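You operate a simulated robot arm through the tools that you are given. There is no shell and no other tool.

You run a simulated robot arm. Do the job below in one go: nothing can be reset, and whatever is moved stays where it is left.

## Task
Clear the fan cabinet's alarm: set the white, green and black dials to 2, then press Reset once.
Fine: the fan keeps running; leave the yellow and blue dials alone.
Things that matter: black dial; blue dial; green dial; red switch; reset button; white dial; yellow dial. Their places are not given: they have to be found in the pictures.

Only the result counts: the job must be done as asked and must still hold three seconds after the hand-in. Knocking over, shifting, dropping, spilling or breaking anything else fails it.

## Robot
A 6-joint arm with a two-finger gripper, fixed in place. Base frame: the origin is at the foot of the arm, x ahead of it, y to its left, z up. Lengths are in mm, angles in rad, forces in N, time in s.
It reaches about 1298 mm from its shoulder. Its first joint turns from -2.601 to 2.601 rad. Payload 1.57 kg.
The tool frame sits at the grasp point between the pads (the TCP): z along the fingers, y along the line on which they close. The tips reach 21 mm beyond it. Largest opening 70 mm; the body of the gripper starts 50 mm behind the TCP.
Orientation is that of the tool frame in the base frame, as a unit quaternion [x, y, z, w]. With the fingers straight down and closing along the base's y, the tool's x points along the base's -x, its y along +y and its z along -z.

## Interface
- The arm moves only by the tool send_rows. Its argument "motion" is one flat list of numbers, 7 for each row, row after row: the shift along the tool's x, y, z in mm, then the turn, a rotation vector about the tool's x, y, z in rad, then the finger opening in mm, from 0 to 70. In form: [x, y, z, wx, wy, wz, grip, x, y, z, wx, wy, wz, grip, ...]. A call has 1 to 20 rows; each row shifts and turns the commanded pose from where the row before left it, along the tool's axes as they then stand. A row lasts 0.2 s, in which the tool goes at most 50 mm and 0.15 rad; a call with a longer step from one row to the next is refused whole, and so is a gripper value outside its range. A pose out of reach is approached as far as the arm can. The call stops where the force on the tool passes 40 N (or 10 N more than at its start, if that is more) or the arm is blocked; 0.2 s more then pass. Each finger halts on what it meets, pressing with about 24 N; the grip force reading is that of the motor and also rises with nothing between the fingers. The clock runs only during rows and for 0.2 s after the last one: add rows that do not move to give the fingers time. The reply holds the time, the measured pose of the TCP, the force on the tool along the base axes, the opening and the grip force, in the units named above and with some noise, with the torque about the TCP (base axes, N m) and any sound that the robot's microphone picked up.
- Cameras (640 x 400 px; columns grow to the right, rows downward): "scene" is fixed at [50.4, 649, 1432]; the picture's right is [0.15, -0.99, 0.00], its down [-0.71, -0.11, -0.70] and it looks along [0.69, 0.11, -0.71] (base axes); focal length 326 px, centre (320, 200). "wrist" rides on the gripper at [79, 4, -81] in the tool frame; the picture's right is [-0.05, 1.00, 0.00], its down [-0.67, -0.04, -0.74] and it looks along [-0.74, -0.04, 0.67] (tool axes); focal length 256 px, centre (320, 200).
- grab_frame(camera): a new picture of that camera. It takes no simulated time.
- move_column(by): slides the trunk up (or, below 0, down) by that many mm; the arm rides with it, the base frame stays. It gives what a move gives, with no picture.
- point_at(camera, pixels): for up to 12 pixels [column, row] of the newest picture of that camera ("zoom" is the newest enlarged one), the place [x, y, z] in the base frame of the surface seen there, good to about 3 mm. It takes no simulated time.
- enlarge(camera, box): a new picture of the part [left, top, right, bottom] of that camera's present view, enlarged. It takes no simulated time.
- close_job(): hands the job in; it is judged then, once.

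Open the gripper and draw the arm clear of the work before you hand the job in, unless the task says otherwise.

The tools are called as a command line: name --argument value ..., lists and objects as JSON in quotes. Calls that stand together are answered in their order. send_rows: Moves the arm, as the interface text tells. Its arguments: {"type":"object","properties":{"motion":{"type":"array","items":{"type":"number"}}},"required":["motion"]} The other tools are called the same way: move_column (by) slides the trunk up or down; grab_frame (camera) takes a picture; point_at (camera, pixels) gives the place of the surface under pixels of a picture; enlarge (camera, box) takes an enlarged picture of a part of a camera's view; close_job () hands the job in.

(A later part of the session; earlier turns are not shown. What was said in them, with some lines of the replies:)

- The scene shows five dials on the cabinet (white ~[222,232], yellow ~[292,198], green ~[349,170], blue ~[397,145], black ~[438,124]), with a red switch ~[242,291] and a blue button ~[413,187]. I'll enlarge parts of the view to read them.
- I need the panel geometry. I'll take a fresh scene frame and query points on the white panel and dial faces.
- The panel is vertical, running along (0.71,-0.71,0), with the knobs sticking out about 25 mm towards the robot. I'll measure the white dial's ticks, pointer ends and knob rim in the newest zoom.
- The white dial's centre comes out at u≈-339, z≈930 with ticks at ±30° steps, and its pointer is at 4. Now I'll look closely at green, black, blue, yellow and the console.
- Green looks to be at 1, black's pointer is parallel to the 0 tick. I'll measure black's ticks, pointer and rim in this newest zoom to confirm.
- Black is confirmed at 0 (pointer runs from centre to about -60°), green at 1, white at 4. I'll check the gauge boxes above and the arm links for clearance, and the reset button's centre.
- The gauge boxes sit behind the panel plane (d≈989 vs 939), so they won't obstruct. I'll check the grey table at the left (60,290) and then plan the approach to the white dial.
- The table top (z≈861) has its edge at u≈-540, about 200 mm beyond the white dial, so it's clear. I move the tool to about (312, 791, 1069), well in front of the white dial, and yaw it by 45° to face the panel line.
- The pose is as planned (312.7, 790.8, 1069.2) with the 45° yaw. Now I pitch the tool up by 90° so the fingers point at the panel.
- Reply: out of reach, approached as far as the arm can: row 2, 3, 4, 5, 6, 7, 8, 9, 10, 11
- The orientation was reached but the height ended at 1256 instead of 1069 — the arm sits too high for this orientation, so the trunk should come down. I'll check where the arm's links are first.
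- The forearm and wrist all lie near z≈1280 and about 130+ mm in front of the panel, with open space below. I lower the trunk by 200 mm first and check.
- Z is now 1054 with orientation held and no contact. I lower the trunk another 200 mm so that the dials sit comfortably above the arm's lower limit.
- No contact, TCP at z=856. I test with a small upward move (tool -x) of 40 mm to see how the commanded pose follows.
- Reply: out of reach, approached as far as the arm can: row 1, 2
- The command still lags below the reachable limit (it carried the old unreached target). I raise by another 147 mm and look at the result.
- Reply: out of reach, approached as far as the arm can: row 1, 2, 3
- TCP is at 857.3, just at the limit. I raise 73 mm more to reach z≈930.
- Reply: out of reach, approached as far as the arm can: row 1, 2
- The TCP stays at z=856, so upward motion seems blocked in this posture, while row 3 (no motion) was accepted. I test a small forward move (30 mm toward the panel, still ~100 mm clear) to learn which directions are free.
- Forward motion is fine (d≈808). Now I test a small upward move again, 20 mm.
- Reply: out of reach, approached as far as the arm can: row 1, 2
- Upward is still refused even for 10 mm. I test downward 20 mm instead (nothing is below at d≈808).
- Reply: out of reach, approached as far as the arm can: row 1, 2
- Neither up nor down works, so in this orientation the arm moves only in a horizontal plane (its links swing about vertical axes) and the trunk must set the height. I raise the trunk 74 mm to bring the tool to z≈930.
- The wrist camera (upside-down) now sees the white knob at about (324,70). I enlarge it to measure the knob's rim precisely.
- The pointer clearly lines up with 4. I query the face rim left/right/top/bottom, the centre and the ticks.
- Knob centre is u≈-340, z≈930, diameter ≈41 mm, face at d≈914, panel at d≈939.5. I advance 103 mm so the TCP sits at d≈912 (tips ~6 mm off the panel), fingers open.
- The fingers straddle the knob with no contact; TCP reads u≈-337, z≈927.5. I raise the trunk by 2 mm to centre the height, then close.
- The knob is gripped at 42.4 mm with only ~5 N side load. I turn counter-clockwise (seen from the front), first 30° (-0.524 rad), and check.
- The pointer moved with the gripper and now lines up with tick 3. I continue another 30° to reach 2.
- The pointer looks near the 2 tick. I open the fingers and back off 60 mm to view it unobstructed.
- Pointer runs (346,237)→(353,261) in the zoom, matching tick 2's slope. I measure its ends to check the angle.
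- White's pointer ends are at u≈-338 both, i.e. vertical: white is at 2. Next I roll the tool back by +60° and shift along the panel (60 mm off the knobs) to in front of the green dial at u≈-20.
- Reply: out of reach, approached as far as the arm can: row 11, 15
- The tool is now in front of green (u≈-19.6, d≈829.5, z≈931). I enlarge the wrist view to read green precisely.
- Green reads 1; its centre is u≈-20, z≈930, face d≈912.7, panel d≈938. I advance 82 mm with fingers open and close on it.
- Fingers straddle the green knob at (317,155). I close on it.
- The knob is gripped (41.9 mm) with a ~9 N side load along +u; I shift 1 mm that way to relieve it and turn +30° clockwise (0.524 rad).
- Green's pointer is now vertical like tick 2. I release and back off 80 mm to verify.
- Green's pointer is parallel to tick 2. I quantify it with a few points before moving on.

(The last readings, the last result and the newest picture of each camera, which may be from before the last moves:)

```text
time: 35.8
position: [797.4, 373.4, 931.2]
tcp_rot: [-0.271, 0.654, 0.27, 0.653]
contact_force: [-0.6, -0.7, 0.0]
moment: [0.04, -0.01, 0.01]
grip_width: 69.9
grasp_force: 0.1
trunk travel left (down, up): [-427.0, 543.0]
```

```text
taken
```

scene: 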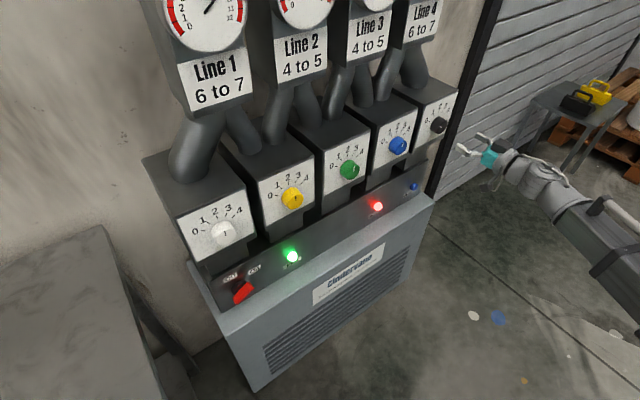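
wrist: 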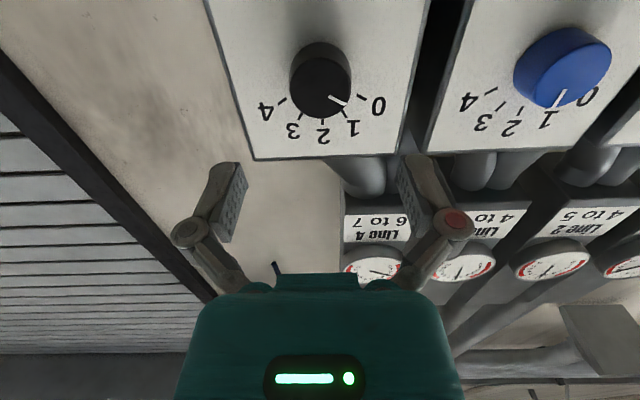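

Green is vertical within measurement noise. The tool now faces black (u≈299.8, d≈828); I enlarge the wrist view to read and locate it.

enlarge --camera "wrist" --box '[240, 20, 400, 160]'

```text
2.86 times, centred on (320, 90) of wrist
```

zoom: 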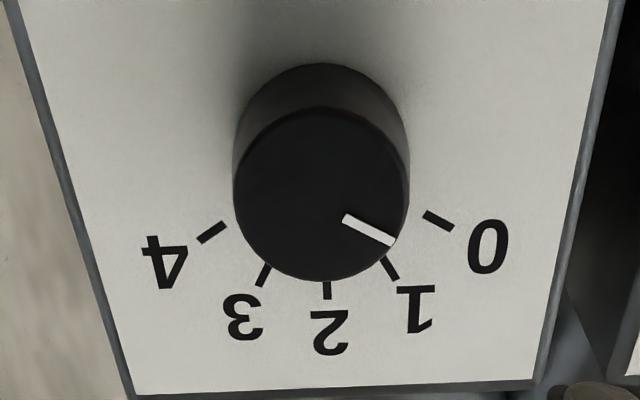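

point_at --camera "zoom" --pixels '[[242, 200], [402, 200], [322, 116], [322, 274], [322, 200], [392, 241], [345, 217], [328, 284], [328, 297], [396, 277], [262, 283], [200, 240]]'

```text
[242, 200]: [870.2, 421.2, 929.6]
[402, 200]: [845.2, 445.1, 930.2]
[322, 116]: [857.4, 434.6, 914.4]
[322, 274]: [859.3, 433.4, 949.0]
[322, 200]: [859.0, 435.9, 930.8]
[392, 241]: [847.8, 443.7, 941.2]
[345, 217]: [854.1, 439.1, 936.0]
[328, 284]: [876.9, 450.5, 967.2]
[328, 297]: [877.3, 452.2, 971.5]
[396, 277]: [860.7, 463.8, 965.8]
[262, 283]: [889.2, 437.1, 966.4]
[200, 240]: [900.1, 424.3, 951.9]
```

Black is at 0, centre u≈300, z≈930, face d≈914, panel d≈938. I pre-roll -30° and advance 84 mm, fingers open.

send_rows --motion '[0, 0, 0, 0, 0, -0.131, 70, 0, 0, 0, 0, 0, -0.131, 70, 0, 0, 0, 0, 0, -0.131, 70, 0, 0, 0, 0, 0, -0.131, 70, 0, 0, 25, 0, 0, 0, 70, 0, 0, 22, 0, 0, 0, 70, 0, 0, 20, 0, 0, 0, 70, 0, 0, 17, 0, 0, 0, 70, 0, 0, 0, 0, 0, 0, 70]'

grab_frame --camera "wrist"

```text
time: 37.8
position: [858.3, 433.9, 931.4]
tcp_rot: [-0.432, 0.561, 0.09, 0.7]
contact_force: [0.6, -0.4, 0.4]
moment: [-0.01, -0.01, 0.03]
grip_width: 69.8
grasp_force: 0.1
trunk travel left (down, up): [-427.0, 543.0]
```

```text
taken
```

wrist: 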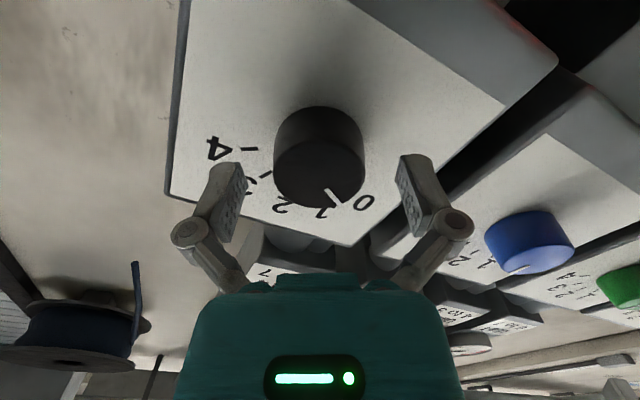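

The fingers straddle the black knob, no contact (d≈913.7). I close on it.

send_rows --motion '[0, 0, 0, 0, 0, 0, 55, 0, 0, 0, 0, 0, 0, 40, 0, 0, 0, 0, 0, 0, 30, 0, 0, 0, 0, 0, 0, 30, 0, 0, 0, 0, 0, 0, 30, 0, 0, 0, 0, 0, 0, 30]'

```text
time: 39.2
position: [857.3, 433.4, 930.6]
tcp_rot: [-0.432, 0.562, 0.091, 0.7]
contact_force: [1.3, -0.2, 1.6]
moment: [-0.07, 0.07, -0.19]
grip_width: 42.6
grasp_force: 31.7
trunk travel left (down, up): [-427.0, 543.0]
```

Grip is clean (42.6 mm, ~2 N side load). I turn clockwise +60° (1.047 rad) from 0 to 2.

send_rows --motion '[0, 0, 0, 0, 0, 0.105, 30, 0, 0, 0, 0, 0, 0.105, 30, 0, 0, 0, 0, 0, 0.105, 30, 0, 0, 0, 0, 0, 0.105, 30, 0, 0, 0, 0, 0, 0.105, 30, 0, 0, 0, 0, 0, 0.105, 30, 0, 0, 0, 0, 0, 0.105, 30, 0, 0, 0, 0, 0, 0.105, 30, 0, 0, 0, 0, 0, 0.105, 30, 0, 0, 0, 0, 0, 0.102, 30, 0, 0, 0, 0, 0, 0, 30]'

enlarge --camera "scene" --box '[400, 85, 480, 155]'

grab_frame --camera "wrist"

```text
time: 41.6
position: [858.3, 432.8, 931.4]
tcp_rot: [-0.091, 0.702, 0.429, 0.561]
contact_force: [10.0, -5.8, 3.7]
moment: [-0.39, 0.38, 0.19]
grip_width: 42.5
grasp_force: 32.2
trunk travel left (down, up): [-427.0, 543.0]
```

```text
5.71 times, centred on (440, 120) of scene
```

zoom: 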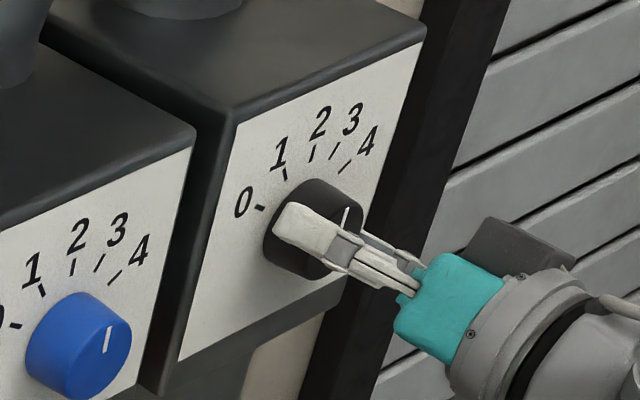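

```text
taken
```

wrist: 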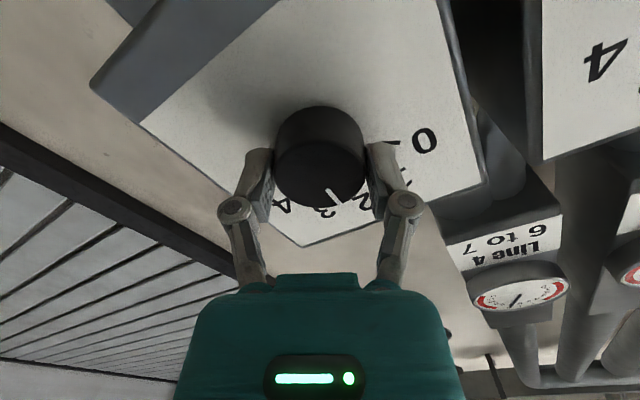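

The black pointer now appears vertical like tick 2. I release and back off 84 mm to verify all dials.

send_rows --motion '[0, 0, 0, 0, 0, 0, 70, 0, 0, 0, 0, 0, 0, 70, 0, 0, 0, 0, 0, 0, 70, 0, 0, 0, 0, 0, 0, 70, 0, 0, -20, 0, 0, 0, 70, 0, 0, -30, 0, 0, 0, 70, 0, 0, -34, 0, 0, 0, 70, 0, 0, 0, 0, 0, 0, 70]'

enlarge --camera "scene" --box '[410, 95, 460, 145]'

enlarge --camera "scene" --box '[160, 80, 480, 280]'

enlarge --camera "wrist" --box '[240, 20, 400, 160]'

```text
time: 43.4
position: [800.8, 374.8, 931.9]
tcp_rot: [-0.094, 0.702, 0.429, 0.561]
contact_force: [-0.1, 0.4, 0.0]
moment: [-0.01, 0.03, -0.01]
grip_width: 70.2
grasp_force: 0.1
trunk travel left (down, up): [-427.0, 543.0]
```

```text
8.00 times, centred on (435, 120) of scene
```

zoom: 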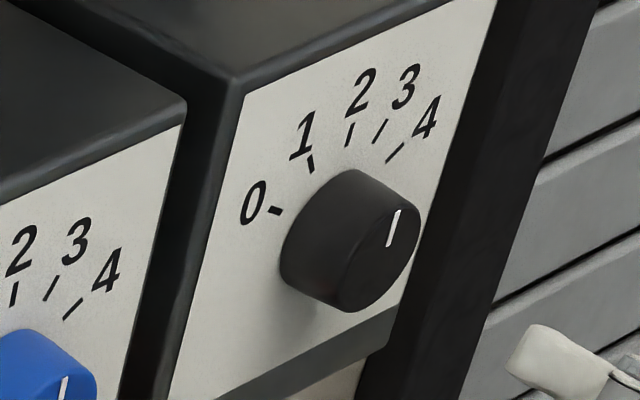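

```text
2.00 times, centred on (320, 180) of scene
```

zoom: 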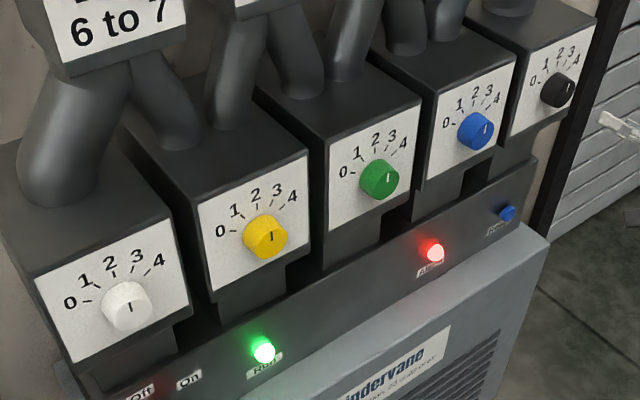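

```text
2.86 times, centred on (320, 90) of wrist
```

zoom: 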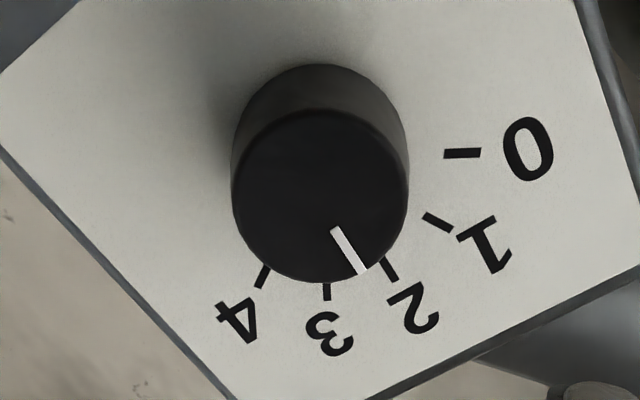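

Black's pointer aligns with tick 2 in the wrist view. I measure the pointer ends here to quantify the angle.

point_at --camera "zoom" --pixels '[[334, 230], [362, 272], [335, 232], [361, 270], [336, 230], [364, 272], [333, 231], [360, 272], [385, 262], [396, 280], [320, 116], [320, 274]]'

enlarge --camera "scene" --box '[390, 160, 440, 210]'

```text
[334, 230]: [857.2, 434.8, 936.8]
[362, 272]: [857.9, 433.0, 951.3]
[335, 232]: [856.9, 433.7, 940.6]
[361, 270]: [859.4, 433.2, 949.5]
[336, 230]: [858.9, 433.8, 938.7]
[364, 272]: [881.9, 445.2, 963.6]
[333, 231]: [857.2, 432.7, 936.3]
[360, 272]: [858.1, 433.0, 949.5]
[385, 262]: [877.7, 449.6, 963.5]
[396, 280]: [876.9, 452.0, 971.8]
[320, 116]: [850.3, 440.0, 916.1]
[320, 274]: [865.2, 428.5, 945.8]
```

```text
8.00 times, centred on (415, 185) of scene
```

zoom: 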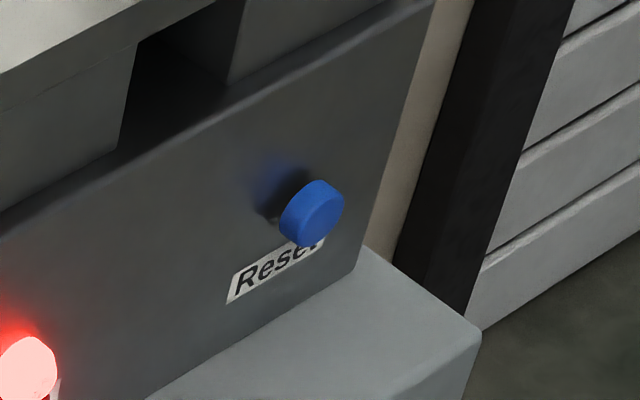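

Angles match the reference views (all three dials at 2). Next the Reset button: I query its face points in the newest zoom.

point_at --camera "zoom" --pixels '[[318, 212], [335, 195], [338, 205], [305, 235], [300, 220], [325, 190], [320, 225], [312, 200], [330, 215], [235, 285], [322, 240], [200, 200]]'

```text
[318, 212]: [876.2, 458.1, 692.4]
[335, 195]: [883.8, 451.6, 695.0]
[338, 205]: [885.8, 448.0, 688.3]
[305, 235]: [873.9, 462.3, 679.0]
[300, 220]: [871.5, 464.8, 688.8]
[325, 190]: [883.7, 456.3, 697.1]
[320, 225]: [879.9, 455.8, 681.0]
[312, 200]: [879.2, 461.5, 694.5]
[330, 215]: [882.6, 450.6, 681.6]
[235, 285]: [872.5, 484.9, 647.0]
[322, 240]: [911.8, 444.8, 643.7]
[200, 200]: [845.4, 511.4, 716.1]
```

The button face is centred near u≈300, z≈690, face at d≈944 (console at d≈960). I close the fingers and lower the trunk 241 mm while staying at d≈831, clear of the cabinet front (d≈900).

send_rows --motion '[0, 0, 0, 0, 0, 0, 50, 0, 0, 0, 0, 0, 0, 30, 0, 0, 0, 0, 0, 0, 10, 0, 0, 0, 0, 0, 0, 0, 0, 0, 0, 0, 0, 0, 0, 0, 0, 0, 0, 0, 0, 0]'

move_column --by -120

move_column --by -121

grab_frame --camera "wrist"

grab_frame --camera "scene"

```text
time: 44.8
position: [799.8, 374.3, 932.3]
tcp_rot: [-0.094, 0.702, 0.429, 0.561]
contact_force: [0.3, 1.2, 0.3]
moment: [-0.04, 0.03, -0.01]
grip_width: 0.1
grasp_force: 23.6
trunk travel left (down, up): [-427.0, 543.0]
```

```text
time: 46.3
position: [800.1, 374.3, 810.9]
tcp_rot: [-0.094, 0.701, 0.43, 0.561]
contact_force: [0.4, -0.4, -0.1]
moment: [-0.01, 0.04, 0.01]
grip_width: 0.0
grasp_force: 24.1
trunk travel left (down, up): [-307.0, 663.0]
```

```text
time: 47.8
position: [799.8, 375.4, 690.4]
tcp_rot: [-0.094, 0.701, 0.43, 0.561]
contact_force: [-0.6, 0.5, -0.1]
moment: [0.0, -0.02, 0.03]
grip_width: 0.0
grasp_force: 24.1
trunk travel left (down, up): [-186.0, 784.0]
```

```text
taken
```

wrist: 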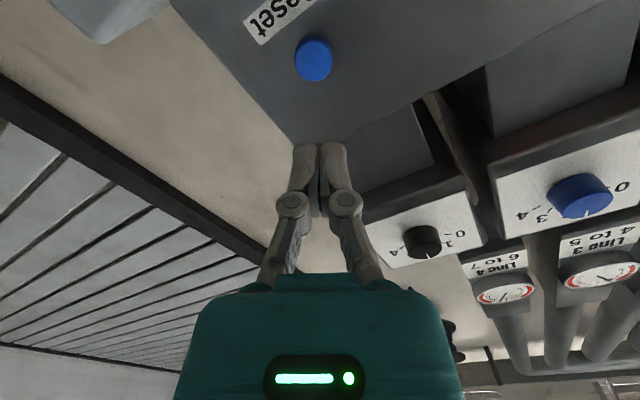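

```text
taken
```

scene: 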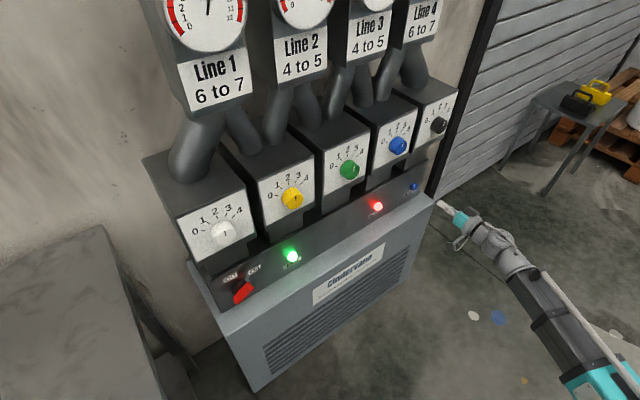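

The tool hangs at z≈690 in front of the button. The Line 1 gauge needle has moved since the start, so I check the gauges before pressing, in case they are still settling.

enlarge --camera "scene" --box '[150, 0, 340, 120]'

enlarge --camera "scene" --box '[300, 0, 460, 100]'

enlarge --camera "wrist" --box '[440, 170, 640, 340]'

enlarge --camera "wrist" --box '[240, 0, 400, 120]'

```text
3.33 times, centred on (245, 60) of scene
```

zoom: 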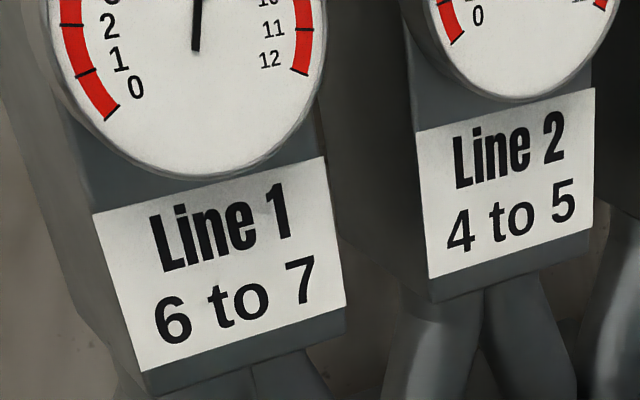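

```text
4.00 times, centred on (380, 50) of scene
```

zoom: 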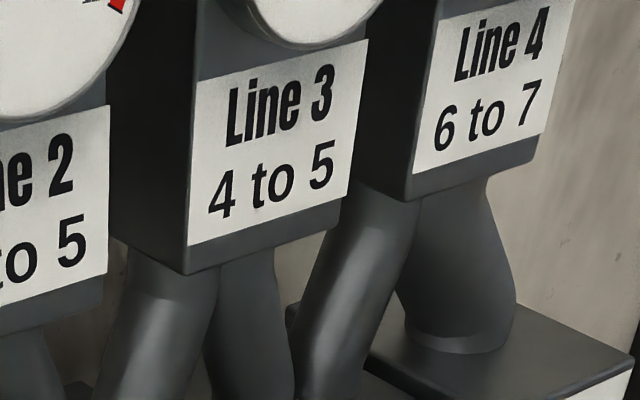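

```text
2.35 times, centred on (540, 255) of wrist
```

zoom: 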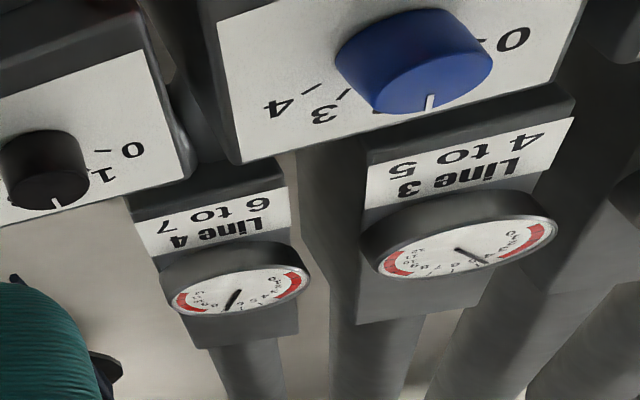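

```text
3.33 times, centred on (320, 60) of wrist
```

zoom: 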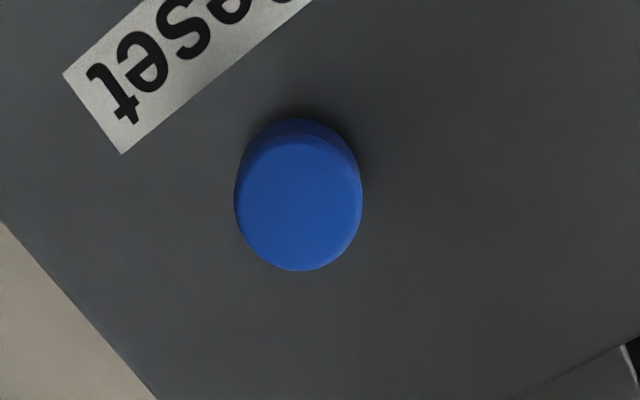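

The enlarge view can extend above the frame, so I use a flat box near the top edge to read all four gauges.

enlarge --camera "scene" --box '[150, 0, 340, 4]'

enlarge --camera "scene" --box '[310, 0, 480, 4]'

```text
3.37 times, centred on (245, 2) of scene
```

zoom: 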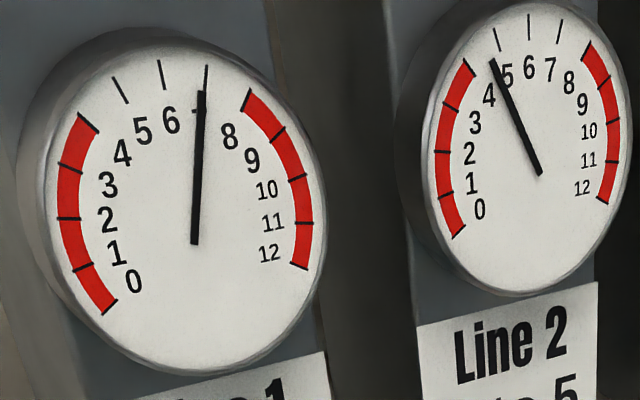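

```text
3.76 times, centred on (395, 2) of scene
```

zoom: 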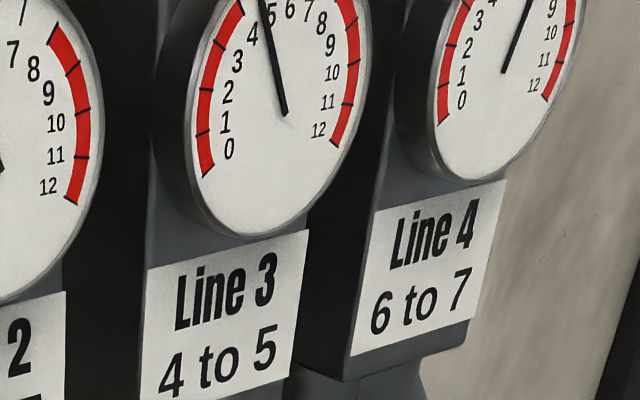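

Line 1's needle sits right at 7, Line 2 about 4.7; they may still be settling. I wait 4 s with still rows and re-read, so Reset is pressed only when all lines are in range.

send_rows --motion '[0, 0, 0, 0, 0, 0, 0, 0, 0, 0, 0, 0, 0, 0, 0, 0, 0, 0, 0, 0, 0, 0, 0, 0, 0, 0, 0, 0, 0, 0, 0, 0, 0, 0, 0, 0, 0, 0, 0, 0, 0, 0, 0, 0, 0, 0, 0, 0, 0, 0, 0, 0, 0, 0, 0, 0, 0, 0, 0, 0, 0, 0, 0, 0, 0, 0, 0, 0, 0, 0, 0, 0, 0, 0, 0, 0, 0, 0, 0, 0, 0, 0, 0, 0, 0, 0, 0, 0, 0, 0, 0, 0, 0, 0, 0, 0, 0, 0, 0, 0, 0, 0, 0, 0, 0, 0, 0, 0, 0, 0, 0, 0, 0, 0, 0, 0, 0, 0, 0, 0, 0, 0, 0, 0, 0, 0, 0, 0, 0, 0, 0, 0, 0, 0, 0, 0, 0, 0, 0, 0]'

enlarge --camera "scene" --box '[150, 0, 340, 4]'

enlarge --camera "scene" --box '[260, 0, 520, 2]'

```text
time: 52.0
position: [798.6, 374.3, 690.0]
tcp_rot: [-0.092, 0.702, 0.429, 0.561]
contact_force: [0.0, 0.8, -0.5]
moment: [0.0, -0.02, -0.01]
grip_width: 0.0
grasp_force: 23.9
trunk travel left (down, up): [-186.0, 784.0]
```

```text
3.37 times, centred on (245, 2) of scene
```

zoom: 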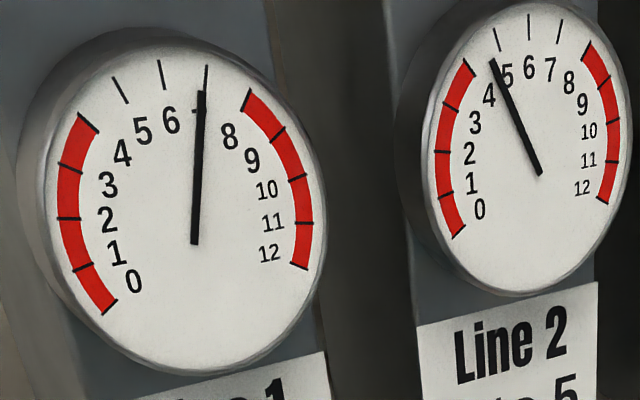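

```text
2.46 times, centred on (390, 1) of scene
```

zoom: 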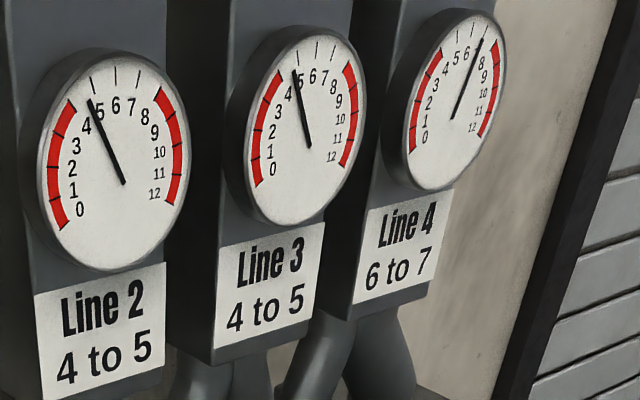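

The readings are steady. I zoom further on each gauge to read them accurately relative to their bands.

enlarge --camera "scene" --box '[180, 0, 230, 2]'

enlarge --camera "scene" --box '[420, 0, 480, 2]'

enlarge --camera "scene" --box '[350, 0, 410, 2]'

enlarge --camera "scene" --box '[270, 0, 330, 2]'

```text
12.80 times, centred on (205, 1) of scene
```

zoom: 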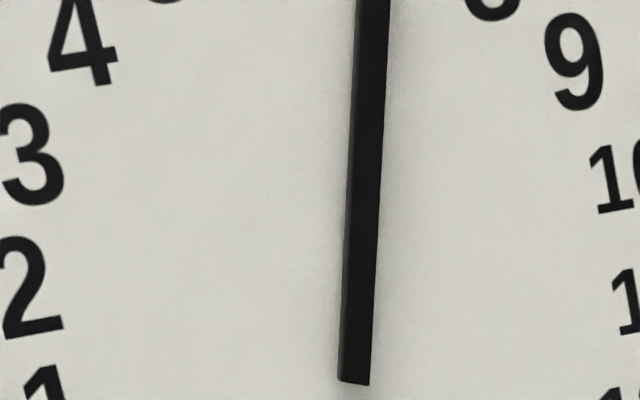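

```text
10.67 times, centred on (450, 1) of scene
```

zoom: 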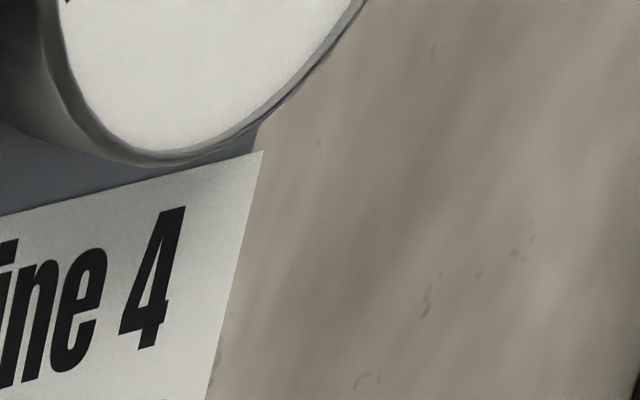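

```text
10.67 times, centred on (380, 1) of scene
```

zoom: 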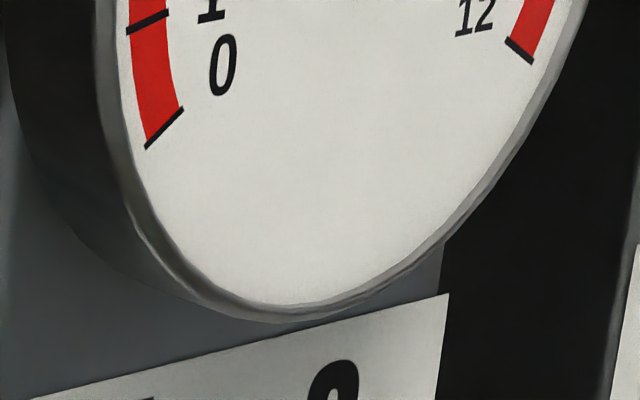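

```text
10.67 times, centred on (300, 1) of scene
```

zoom: 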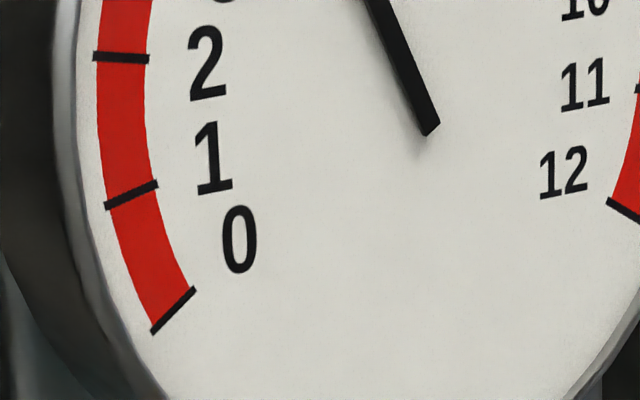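

Line 1 reads just under 7. I try a box reaching above the frame to get sharper reads of each gauge.

enlarge --camera "scene" --box '[400, -60, 500, 0]'

enlarge --camera "scene" --box '[160, -45, 250, 50]'

enlarge --camera "scene" --box '[265, -60, 355, 30]'

enlarge --camera "scene" --box '[340, -70, 430, 20]'

```text
refused: -60 is not a number from 0 to 400
```

```text
refused: -45 is not a number from 0 to 400
```

```text
refused: -60 is not a number from 0 to 400
```

```text
refused: -70 is not a number from 0 to 400
```

Since Reset may be pressed only once, I want a certain reading of the gauges. I roll the tool back to 0°, raise the trunk so the wrist camera faces the gauges, staying at d≈829, well clear of everything.

send_rows --motion '[0, 0, 0, 0, 0, -0.131, 0, 0, 0, 0, 0, 0, -0.131, 0, 0, 0, 0, 0, 0, -0.131, 0, 0, 0, 0, 0, 0, -0.131, 0, 0, 0, 0, 0, 0, 0, 0]'

move_column --by 540

send_rows --motion '[0, 40, 0, 0, 0, 0, 0, 0, 40, 0, 0, 0, 0, 0, 0, 40, 0, 0, 0, 0, 0, 0, 40, 0, 0, 0, 0, 0, 0, 0, 0, 0, 0, 0, 0]'

grab_frame --camera "wrist"

```text
time: 53.2
position: [800.4, 375.1, 690.3]
tcp_rot: [-0.272, 0.654, 0.268, 0.653]
contact_force: [0.5, -0.5, -0.4]
moment: [0.02, 0.0, -0.04]
grip_width: 0.1
grasp_force: 24.0
trunk travel left (down, up): [-186.0, 784.0]
```

```text
refused: 540 is not a number from -400 to 400
```

```text
time: 54.4
position: [689.3, 488.3, 690.4]
tcp_rot: [-0.271, 0.653, 0.269, 0.654]
contact_force: [0.7, -0.5, -1.0]
moment: [0.0, -0.02, 0.01]
grip_width: 0.0
grasp_force: 24.0
out of reach, approached as far as the arm can: row 3
trunk travel left (down, up): [-186.0, 784.0]
```

```text
taken
```

wrist: 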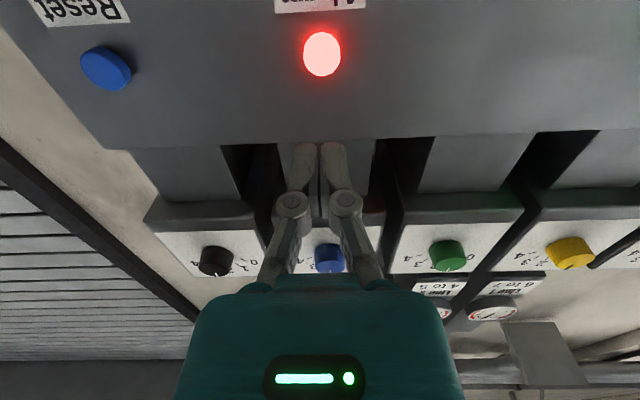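

The trunk move was refused (limit 400 per call), and the tool shifted safely to u≈142 at d≈833. I raise the trunk in two steps instead.

move_column --by 300

move_column --by 250

grab_frame --camera "wrist"

```text
time: 57.4
position: [689.1, 488.9, 989.7]
tcp_rot: [-0.271, 0.653, 0.27, 0.653]
contact_force: [0.4, -0.8, 0.0]
moment: [-0.01, 0.02, -0.03]
grip_width: 0.4
grasp_force: 24.1
trunk travel left (down, up): [-486.0, 484.0]
```

```text
time: 60.0
position: [689.7, 488.6, 1240.2]
tcp_rot: [-0.272, 0.653, 0.269, 0.653]
contact_force: [-0.1, -0.7, -0.1]
moment: [-0.03, 0.01, 0.02]
grip_width: 0.0
grasp_force: 24.2
trunk travel left (down, up): [-736.0, 234.0]
```

```text
taken
```

wrist: 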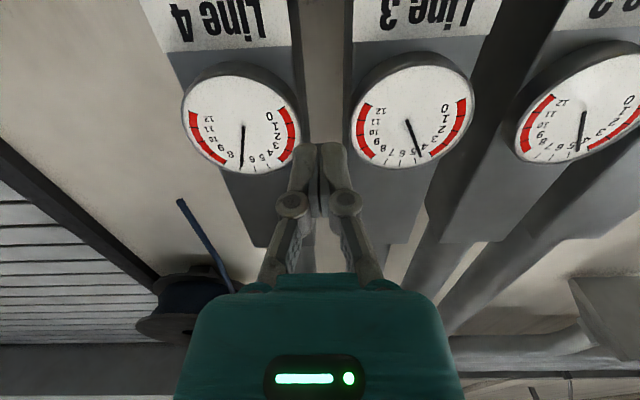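

Now the gauges face the wrist camera well: Line 4 at (242,120), Line 3 at (412,110). I enlarge each.

enlarge --camera "wrist" --box '[175, 50, 305, 180]'

enlarge --camera "wrist" --box '[345, 45, 480, 175]'

```text
3.08 times, centred on (240, 115) of wrist
```

zoom: 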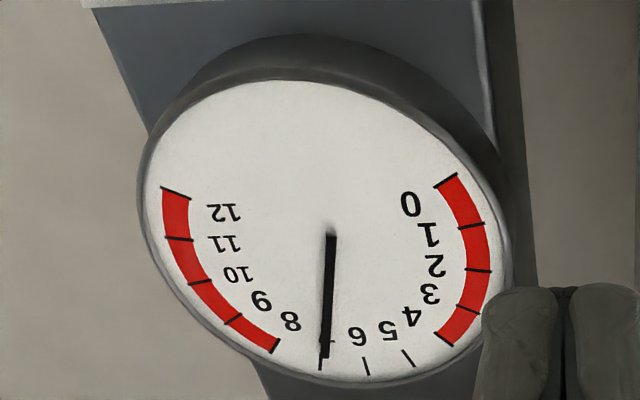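

```text
3.08 times, centred on (412, 110) of wrist
```

zoom: 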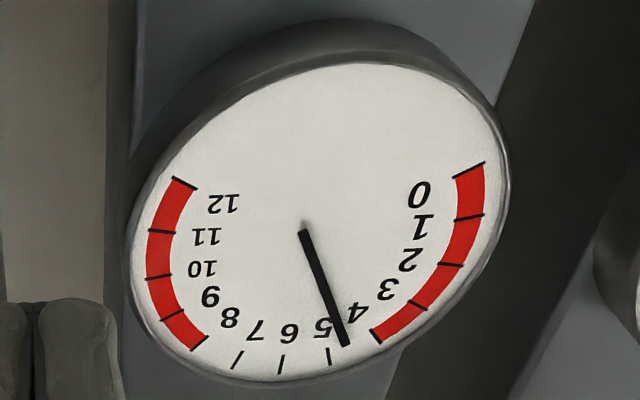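

Line 4 reads just below 7 and Line 3 about 4.8. Line 4 is close to the band edge, so I centre the camera in front of it and rise 60 mm for a more frontal view.

move_column --by 60

send_rows --motion '[0, -35, 0, 0, 0, 0, 0, 0, -35, 0, 0, 0, 0, 0, 0, 0, 0, 0, 0, 0, 0]'

grab_frame --camera "wrist"

```text
time: 61.0
position: [690.6, 488.5, 1300.2]
tcp_rot: [-0.272, 0.653, 0.269, 0.653]
contact_force: [-0.3, 0.5, 0.3]
moment: [0.0, -0.02, 0.0]
grip_width: 0.0
grasp_force: 24.3
trunk travel left (down, up): [-796.0, 174.0]
```

```text
time: 61.8
position: [739.5, 435.5, 1301.0]
tcp_rot: [-0.272, 0.652, 0.269, 0.654]
contact_force: [-1.1, 0.3, -0.1]
moment: [0.03, -0.02, -0.02]
grip_width: 0.0
grasp_force: 24.3
trunk travel left (down, up): [-796.0, 174.0]
```

```text
taken
```

wrist: 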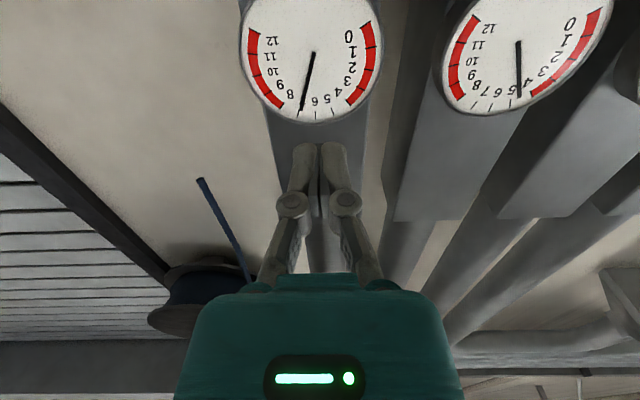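

Gauge 4 is now nearly frontal at (311,57). I enlarge it.

enlarge --camera "wrist" --box '[235, 0, 390, 125]'

enlarge --camera "wrist" --box '[280, 40, 350, 125]'

```text
3.20 times, centred on (312, 62) of wrist
```

zoom: 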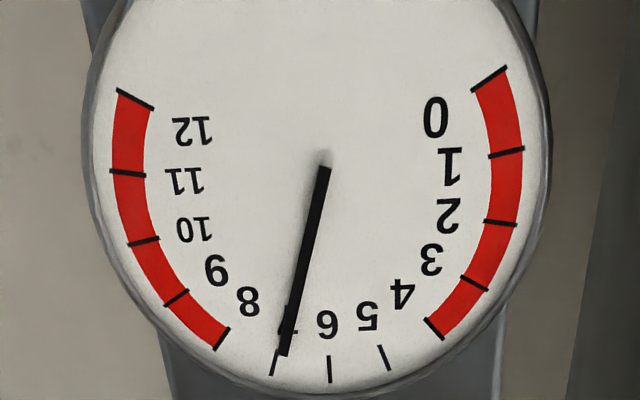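

```text
4.71 times, centred on (315, 82) of wrist
```

zoom: 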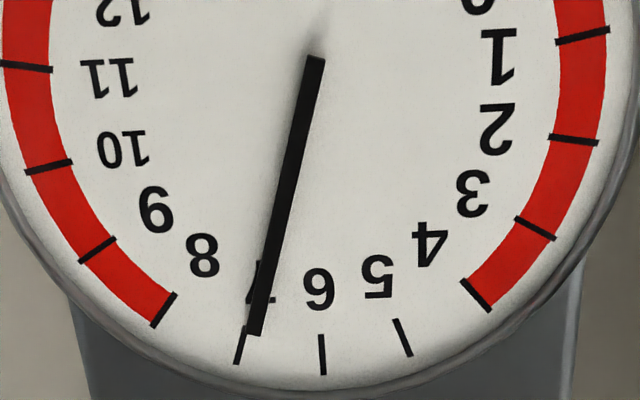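

Using the tick geometry, Line 4's needle reads ≈6.9, Line 1 ≈6.9, Lines 2 and 3 ≈4.75: all within their bands and steady. I go back in front of the Reset button: shift +85 mm along the panel and lower the trunk 611 mm.

send_rows --motion '[0, -42, 0, 0, 0, 0, 0, 0, -43, 0, 0, 0, 0, 0, 0, 0, 0, 0, 0, 0, 0]'

move_column --by -306

move_column --by -305

grab_frame --camera "wrist"

```text
time: 62.6
position: [800.6, 376.8, 1299.4]
tcp_rot: [-0.272, 0.654, 0.269, 0.652]
contact_force: [0.2, 0.3, 0.1]
moment: [0.01, -0.03, -0.01]
grip_width: 0.2
grasp_force: 23.8
trunk travel left (down, up): [-796.0, 174.0]
```

```text
time: 65.6
position: [799.4, 378.2, 994.6]
tcp_rot: [-0.271, 0.654, 0.269, 0.653]
contact_force: [-0.2, 0.5, -0.2]
moment: [-0.03, 0.03, 0.02]
grip_width: 0.0
grasp_force: 24.0
trunk travel left (down, up): [-490.0, 480.0]
```

```text
time: 68.7
position: [800.9, 376.9, 689.4]
tcp_rot: [-0.272, 0.654, 0.268, 0.652]
contact_force: [0.1, -0.1, -0.5]
moment: [0.02, 0.0, 0.03]
grip_width: 0.0
grasp_force: 24.1
trunk travel left (down, up): [-185.0, 785.0]
```

```text
taken
```

wrist: 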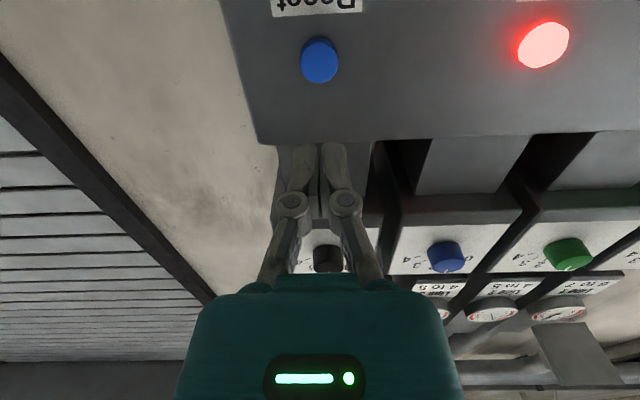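

The button shows at (319,60) in the wrist view, in line with the fingers. I enlarge it and measure its centre.

enlarge --camera "wrist" --box '[280, 20, 360, 100]'

```text
5.00 times, centred on (320, 60) of wrist
```

zoom: 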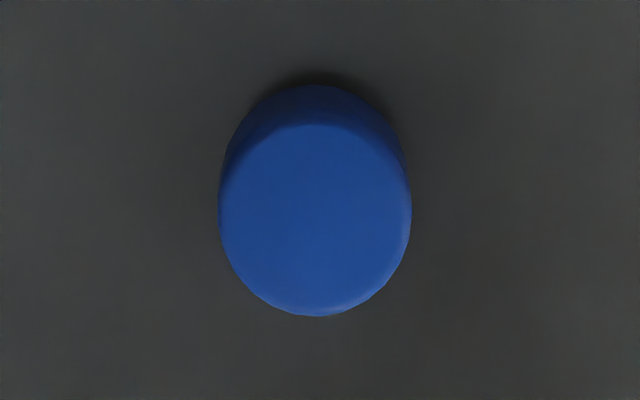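

point_at --camera "zoom" --pixels '[[230, 218], [400, 218], [315, 135], [315, 305], [315, 218], [280, 180], [350, 180], [280, 260], [350, 260], [100, 200], [540, 200], [315, 100]]'

```text
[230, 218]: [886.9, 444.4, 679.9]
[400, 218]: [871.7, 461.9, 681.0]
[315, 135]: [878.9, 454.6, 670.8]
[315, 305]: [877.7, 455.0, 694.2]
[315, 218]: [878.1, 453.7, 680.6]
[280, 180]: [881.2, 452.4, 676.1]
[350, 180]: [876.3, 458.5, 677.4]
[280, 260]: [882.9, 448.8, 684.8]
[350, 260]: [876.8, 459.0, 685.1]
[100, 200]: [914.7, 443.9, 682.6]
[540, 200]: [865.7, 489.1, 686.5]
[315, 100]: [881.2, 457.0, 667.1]
```

The button centre measures u≈300, z≈684, diameter ≈23 mm, face d≈942–944. I lower the trunk 5 mm, roll the tool +60° so the camera stays above the cabinet's top edge, and advance to about 5 mm short of the button.

move_column --by -5

send_rows --motion '[0, 0, 0, 0, 0, 0.1496, 0, 0, 0, 0, 0, 0, 0.1496, 0, 0, 0, 0, 0, 0, 0.1496, 0, 0, 0, 0, 0, 0, 0.1496, 0, 0, 0, 0, 0, 0, 0.1496, 0, 0, 0, 0, 0, 0, 0.1496, 0, 0, 0, 0, 0, 0, 0.1496, 0, 0, 0, 25, 0, 0, 0, 0, 0, 0, 25, 0, 0, 0, 0, 0, 0, 20, 0, 0, 0, 0, 0, 0, 13, 0, 0, 0, 0, 0, 0, 0, 0, 0, 0, 0]'

grab_frame --camera "wrist"

enlarge --camera "scene" --box '[370, 150, 470, 230]'

```text
time: 69.2
position: [800.7, 375.9, 684.3]
tcp_rot: [-0.272, 0.654, 0.269, 0.653]
contact_force: [-0.1, -0.1, 0.0]
moment: [0.01, 0.03, 0.04]
grip_width: 0.0
grasp_force: 23.7
trunk travel left (down, up): [-180.0, 790.0]
```

```text
time: 71.8
position: [860.2, 435.6, 684.8]
tcp_rot: [0.092, 0.704, 0.558, 0.43]
contact_force: [-0.5, 0.7, 0.2]
moment: [-0.04, -0.01, -0.03]
grip_width: 0.0
grasp_force: 23.8
trunk travel left (down, up): [-180.0, 790.0]
```

```text
taken
```

wrist: 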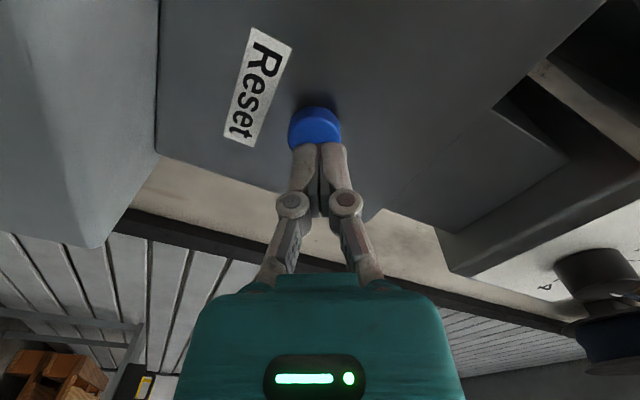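

```text
5.00 times, centred on (420, 190) of scene
```

zoom: 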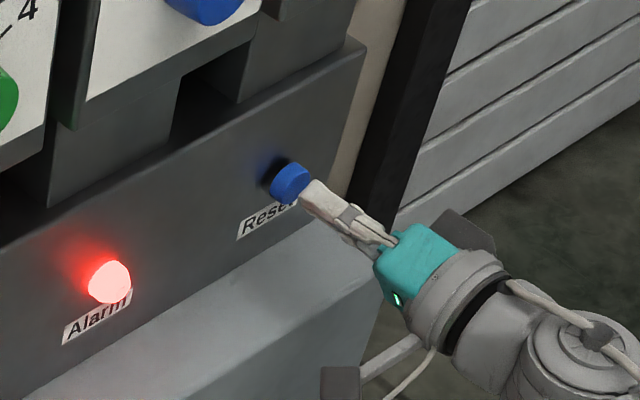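

The fingertips are aligned just in front of the button. I press in slowly: 6 steps of 1.5 mm and read the force and sound.

send_rows --motion '[0, 0, 1.5, 0, 0, 0, 0, 0, 0, 1.5, 0, 0, 0, 0, 0, 0, 1.5, 0, 0, 0, 0, 0, 0, 1.5, 0, 0, 0, 0, 0, 0, 1.5, 0, 0, 0, 0, 0, 0, 1.5, 0, 0, 0, 0]'

enlarge --camera "scene" --box '[370, 150, 470, 230]'

```text
time: 73.2
position: [864.5, 442.0, 684.2]
tcp_rot: [0.092, 0.703, 0.559, 0.43]
contact_force: [0.3, 0.3, -0.2]
moment: [0.0, -0.02, -0.04]
grip_width: 0.0
grasp_force: 24.2
trunk travel left (down, up): [-180.0, 790.0]
```

```text
5.00 times, centred on (420, 190) of scene
```

zoom: 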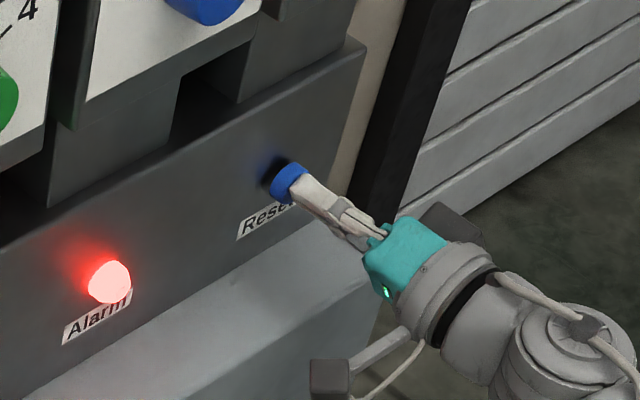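

No contact force yet (tips at d≈945, just at the face). I continue pressing in 1 mm steps for up to 6 mm.

send_rows --motion '[0, 0, 1, 0, 0, 0, 0, 0, 0, 1, 0, 0, 0, 0, 0, 0, 1, 0, 0, 0, 0, 0, 0, 1, 0, 0, 0, 0, 0, 0, 1, 0, 0, 0, 0, 0, 0, 1, 0, 0, 0, 0]'

enlarge --camera "scene" --box '[370, 150, 470, 230]'

```text
time: 74.6
position: [870.3, 445.6, 684.4]
tcp_rot: [0.092, 0.703, 0.559, 0.43]
contact_force: [-5.1, -11.0, -2.3]
moment: [-0.03, 0.03, -0.05]
grip_width: 5.6
grasp_force: 28.4
trunk travel left (down, up): [-180.0, 790.0]
heard: click
```

```text
5.00 times, centred on (420, 190) of scene
```

zoom: 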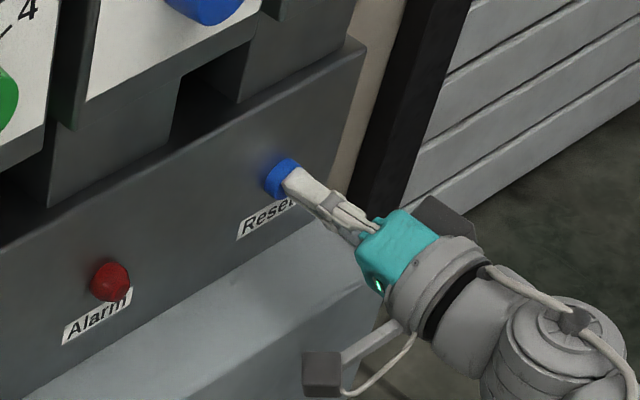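

A click was heard and the alarm lamp went dark. I withdraw straight back so the button is released exactly once.

send_rows --motion '[0, 0, -5, 0, 0, 0, 0, 0, 0, -10, 0, 0, 0, 0, 0, 0, -20, 0, 0, 0, 0, 0, 0, -30, 0, 0, 0, 0, 0, 0, -40, 0, 0, 0, 0, 0, 0, -40, 0, 0, 0, 0, 0, 0, 0, 0, 0, 0, 0]'

grab_frame --camera "scene"

enlarge --camera "scene" --box '[160, 80, 480, 310]'

```text
time: 76.2
position: [768.8, 346.2, 684.1]
tcp_rot: [0.092, 0.702, 0.559, 0.431]
contact_force: [0.2, 0.5, 0.8]
moment: [0.01, -0.03, 0.02]
grip_width: 0.0
grasp_force: 28.7
trunk travel left (down, up): [-180.0, 790.0]
```

```text
taken
```

scene: 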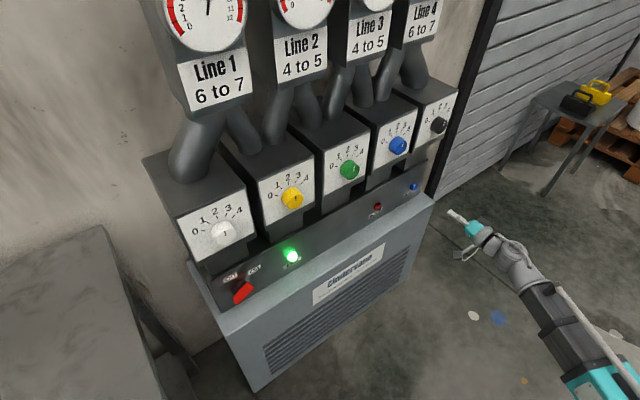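

```text
1.74 times, centred on (320, 195) of scene
```

zoom: 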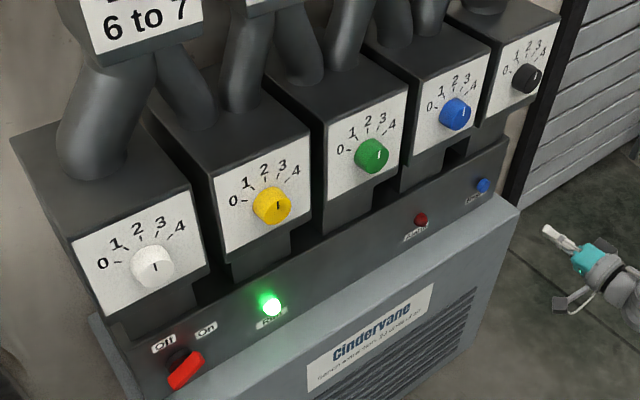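

Alarm lamp at (377,206) is off and the green Run lamp stays on. I open the gripper, draw back another 80 mm and wait a few seconds to see that the alarm stays cleared.

send_rows --motion '[0, 0, -40, 0, 0, 0, 20, 0, 0, -40, 0, 0, 0, 40, 0, 0, 0, 0, 0, 0, 60, 0, 0, 0, 0, 0, 0, 70, 0, 0, 0, 0, 0, 0, 70, 0, 0, 0, 0, 0, 0, 70, 0, 0, 0, 0, 0, 0, 70, 0, 0, 0, 0, 0, 0, 70, 0, 0, 0, 0, 0, 0, 70, 0, 0, 0, 0, 0, 0, 70, 0, 0, 0, 0, 0, 0, 70, 0, 0, 0, 0, 0, 0, 70, 0, 0, 0, 0, 0, 0, 70, 0, 0, 0, 0, 0, 0, 70, 0, 0, 0, 0, 0, 0, 70, 0, 0, 0, 0, 0, 0, 70, 0, 0, 0, 0, 0, 0, 70, 0, 0, 0, 0, 0, 0, 70, 0, 0, 0, 0, 0, 0, 70, 0, 0, 0, 0, 0, 0, 70]'

enlarge --camera "scene" --box '[160, 160, 320, 310]'

enlarge --camera "scene" --box '[310, 80, 470, 230]'

grab_frame --camera "scene"

```text
time: 80.4
position: [708.9, 288.3, 682.9]
tcp_rot: [0.091, 0.704, 0.558, 0.43]
contact_force: [0.3, -0.2, -0.2]
moment: [-0.02, 0.0, 0.0]
grip_width: 69.8
grasp_force: 0.1
trunk travel left (down, up): [-180.0, 790.0]
```

```text
2.67 times, centred on (240, 235) of scene
```

zoom: 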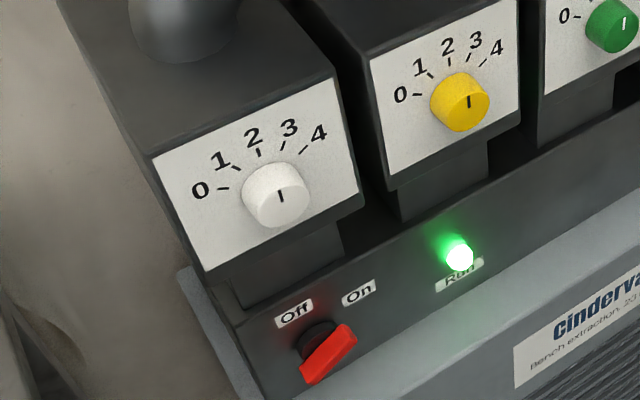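

```text
2.67 times, centred on (390, 155) of scene
```

zoom: 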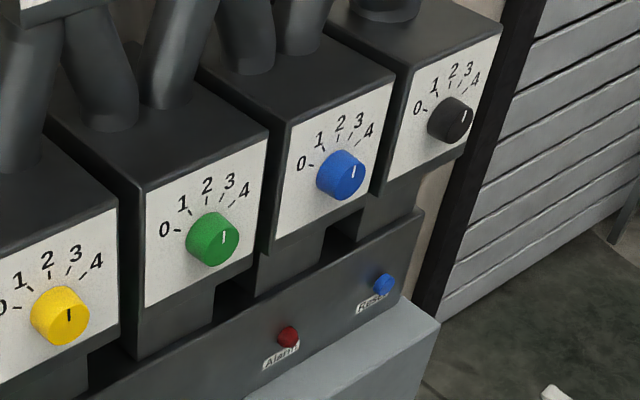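

```text
taken
```

scene: 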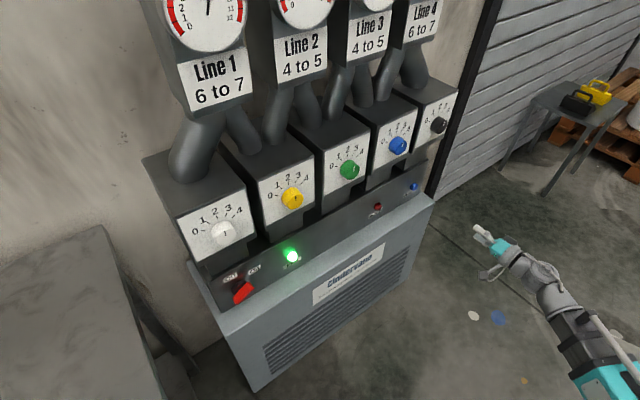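

White, green and black all read 2. Yellow, blue and the red switch are where they were at the start, the Run lamp is lit and the alarm has stayed off for several seconds. The gripper is open and the arm is clear, so I hand the job in.

close_job

```text
The job is handed in.
```

The fan cabinet's alarm is cleared. The white, green and black dials are at 2, and I pressed Reset once. I heard its click, and the alarm lamp went out.

- **Alarm:** it was still off about six seconds after the press, when I handed the job in.
- **Fan:** I never touched the red switch, and the green Run lamp stayed lit throughout.
- **Other dials:** yellow and blue are where they started.
- **Gauges before Reset:** all four lines were steady and inside their marked ranges. Lines 1 and 4 both read about 6.9, close to the top of their 6 to 7 range. Lines 2 and 3 read about 4.75, within 4 to 5.

The gripper is open and the arm is drawn back clear of the cabinet.
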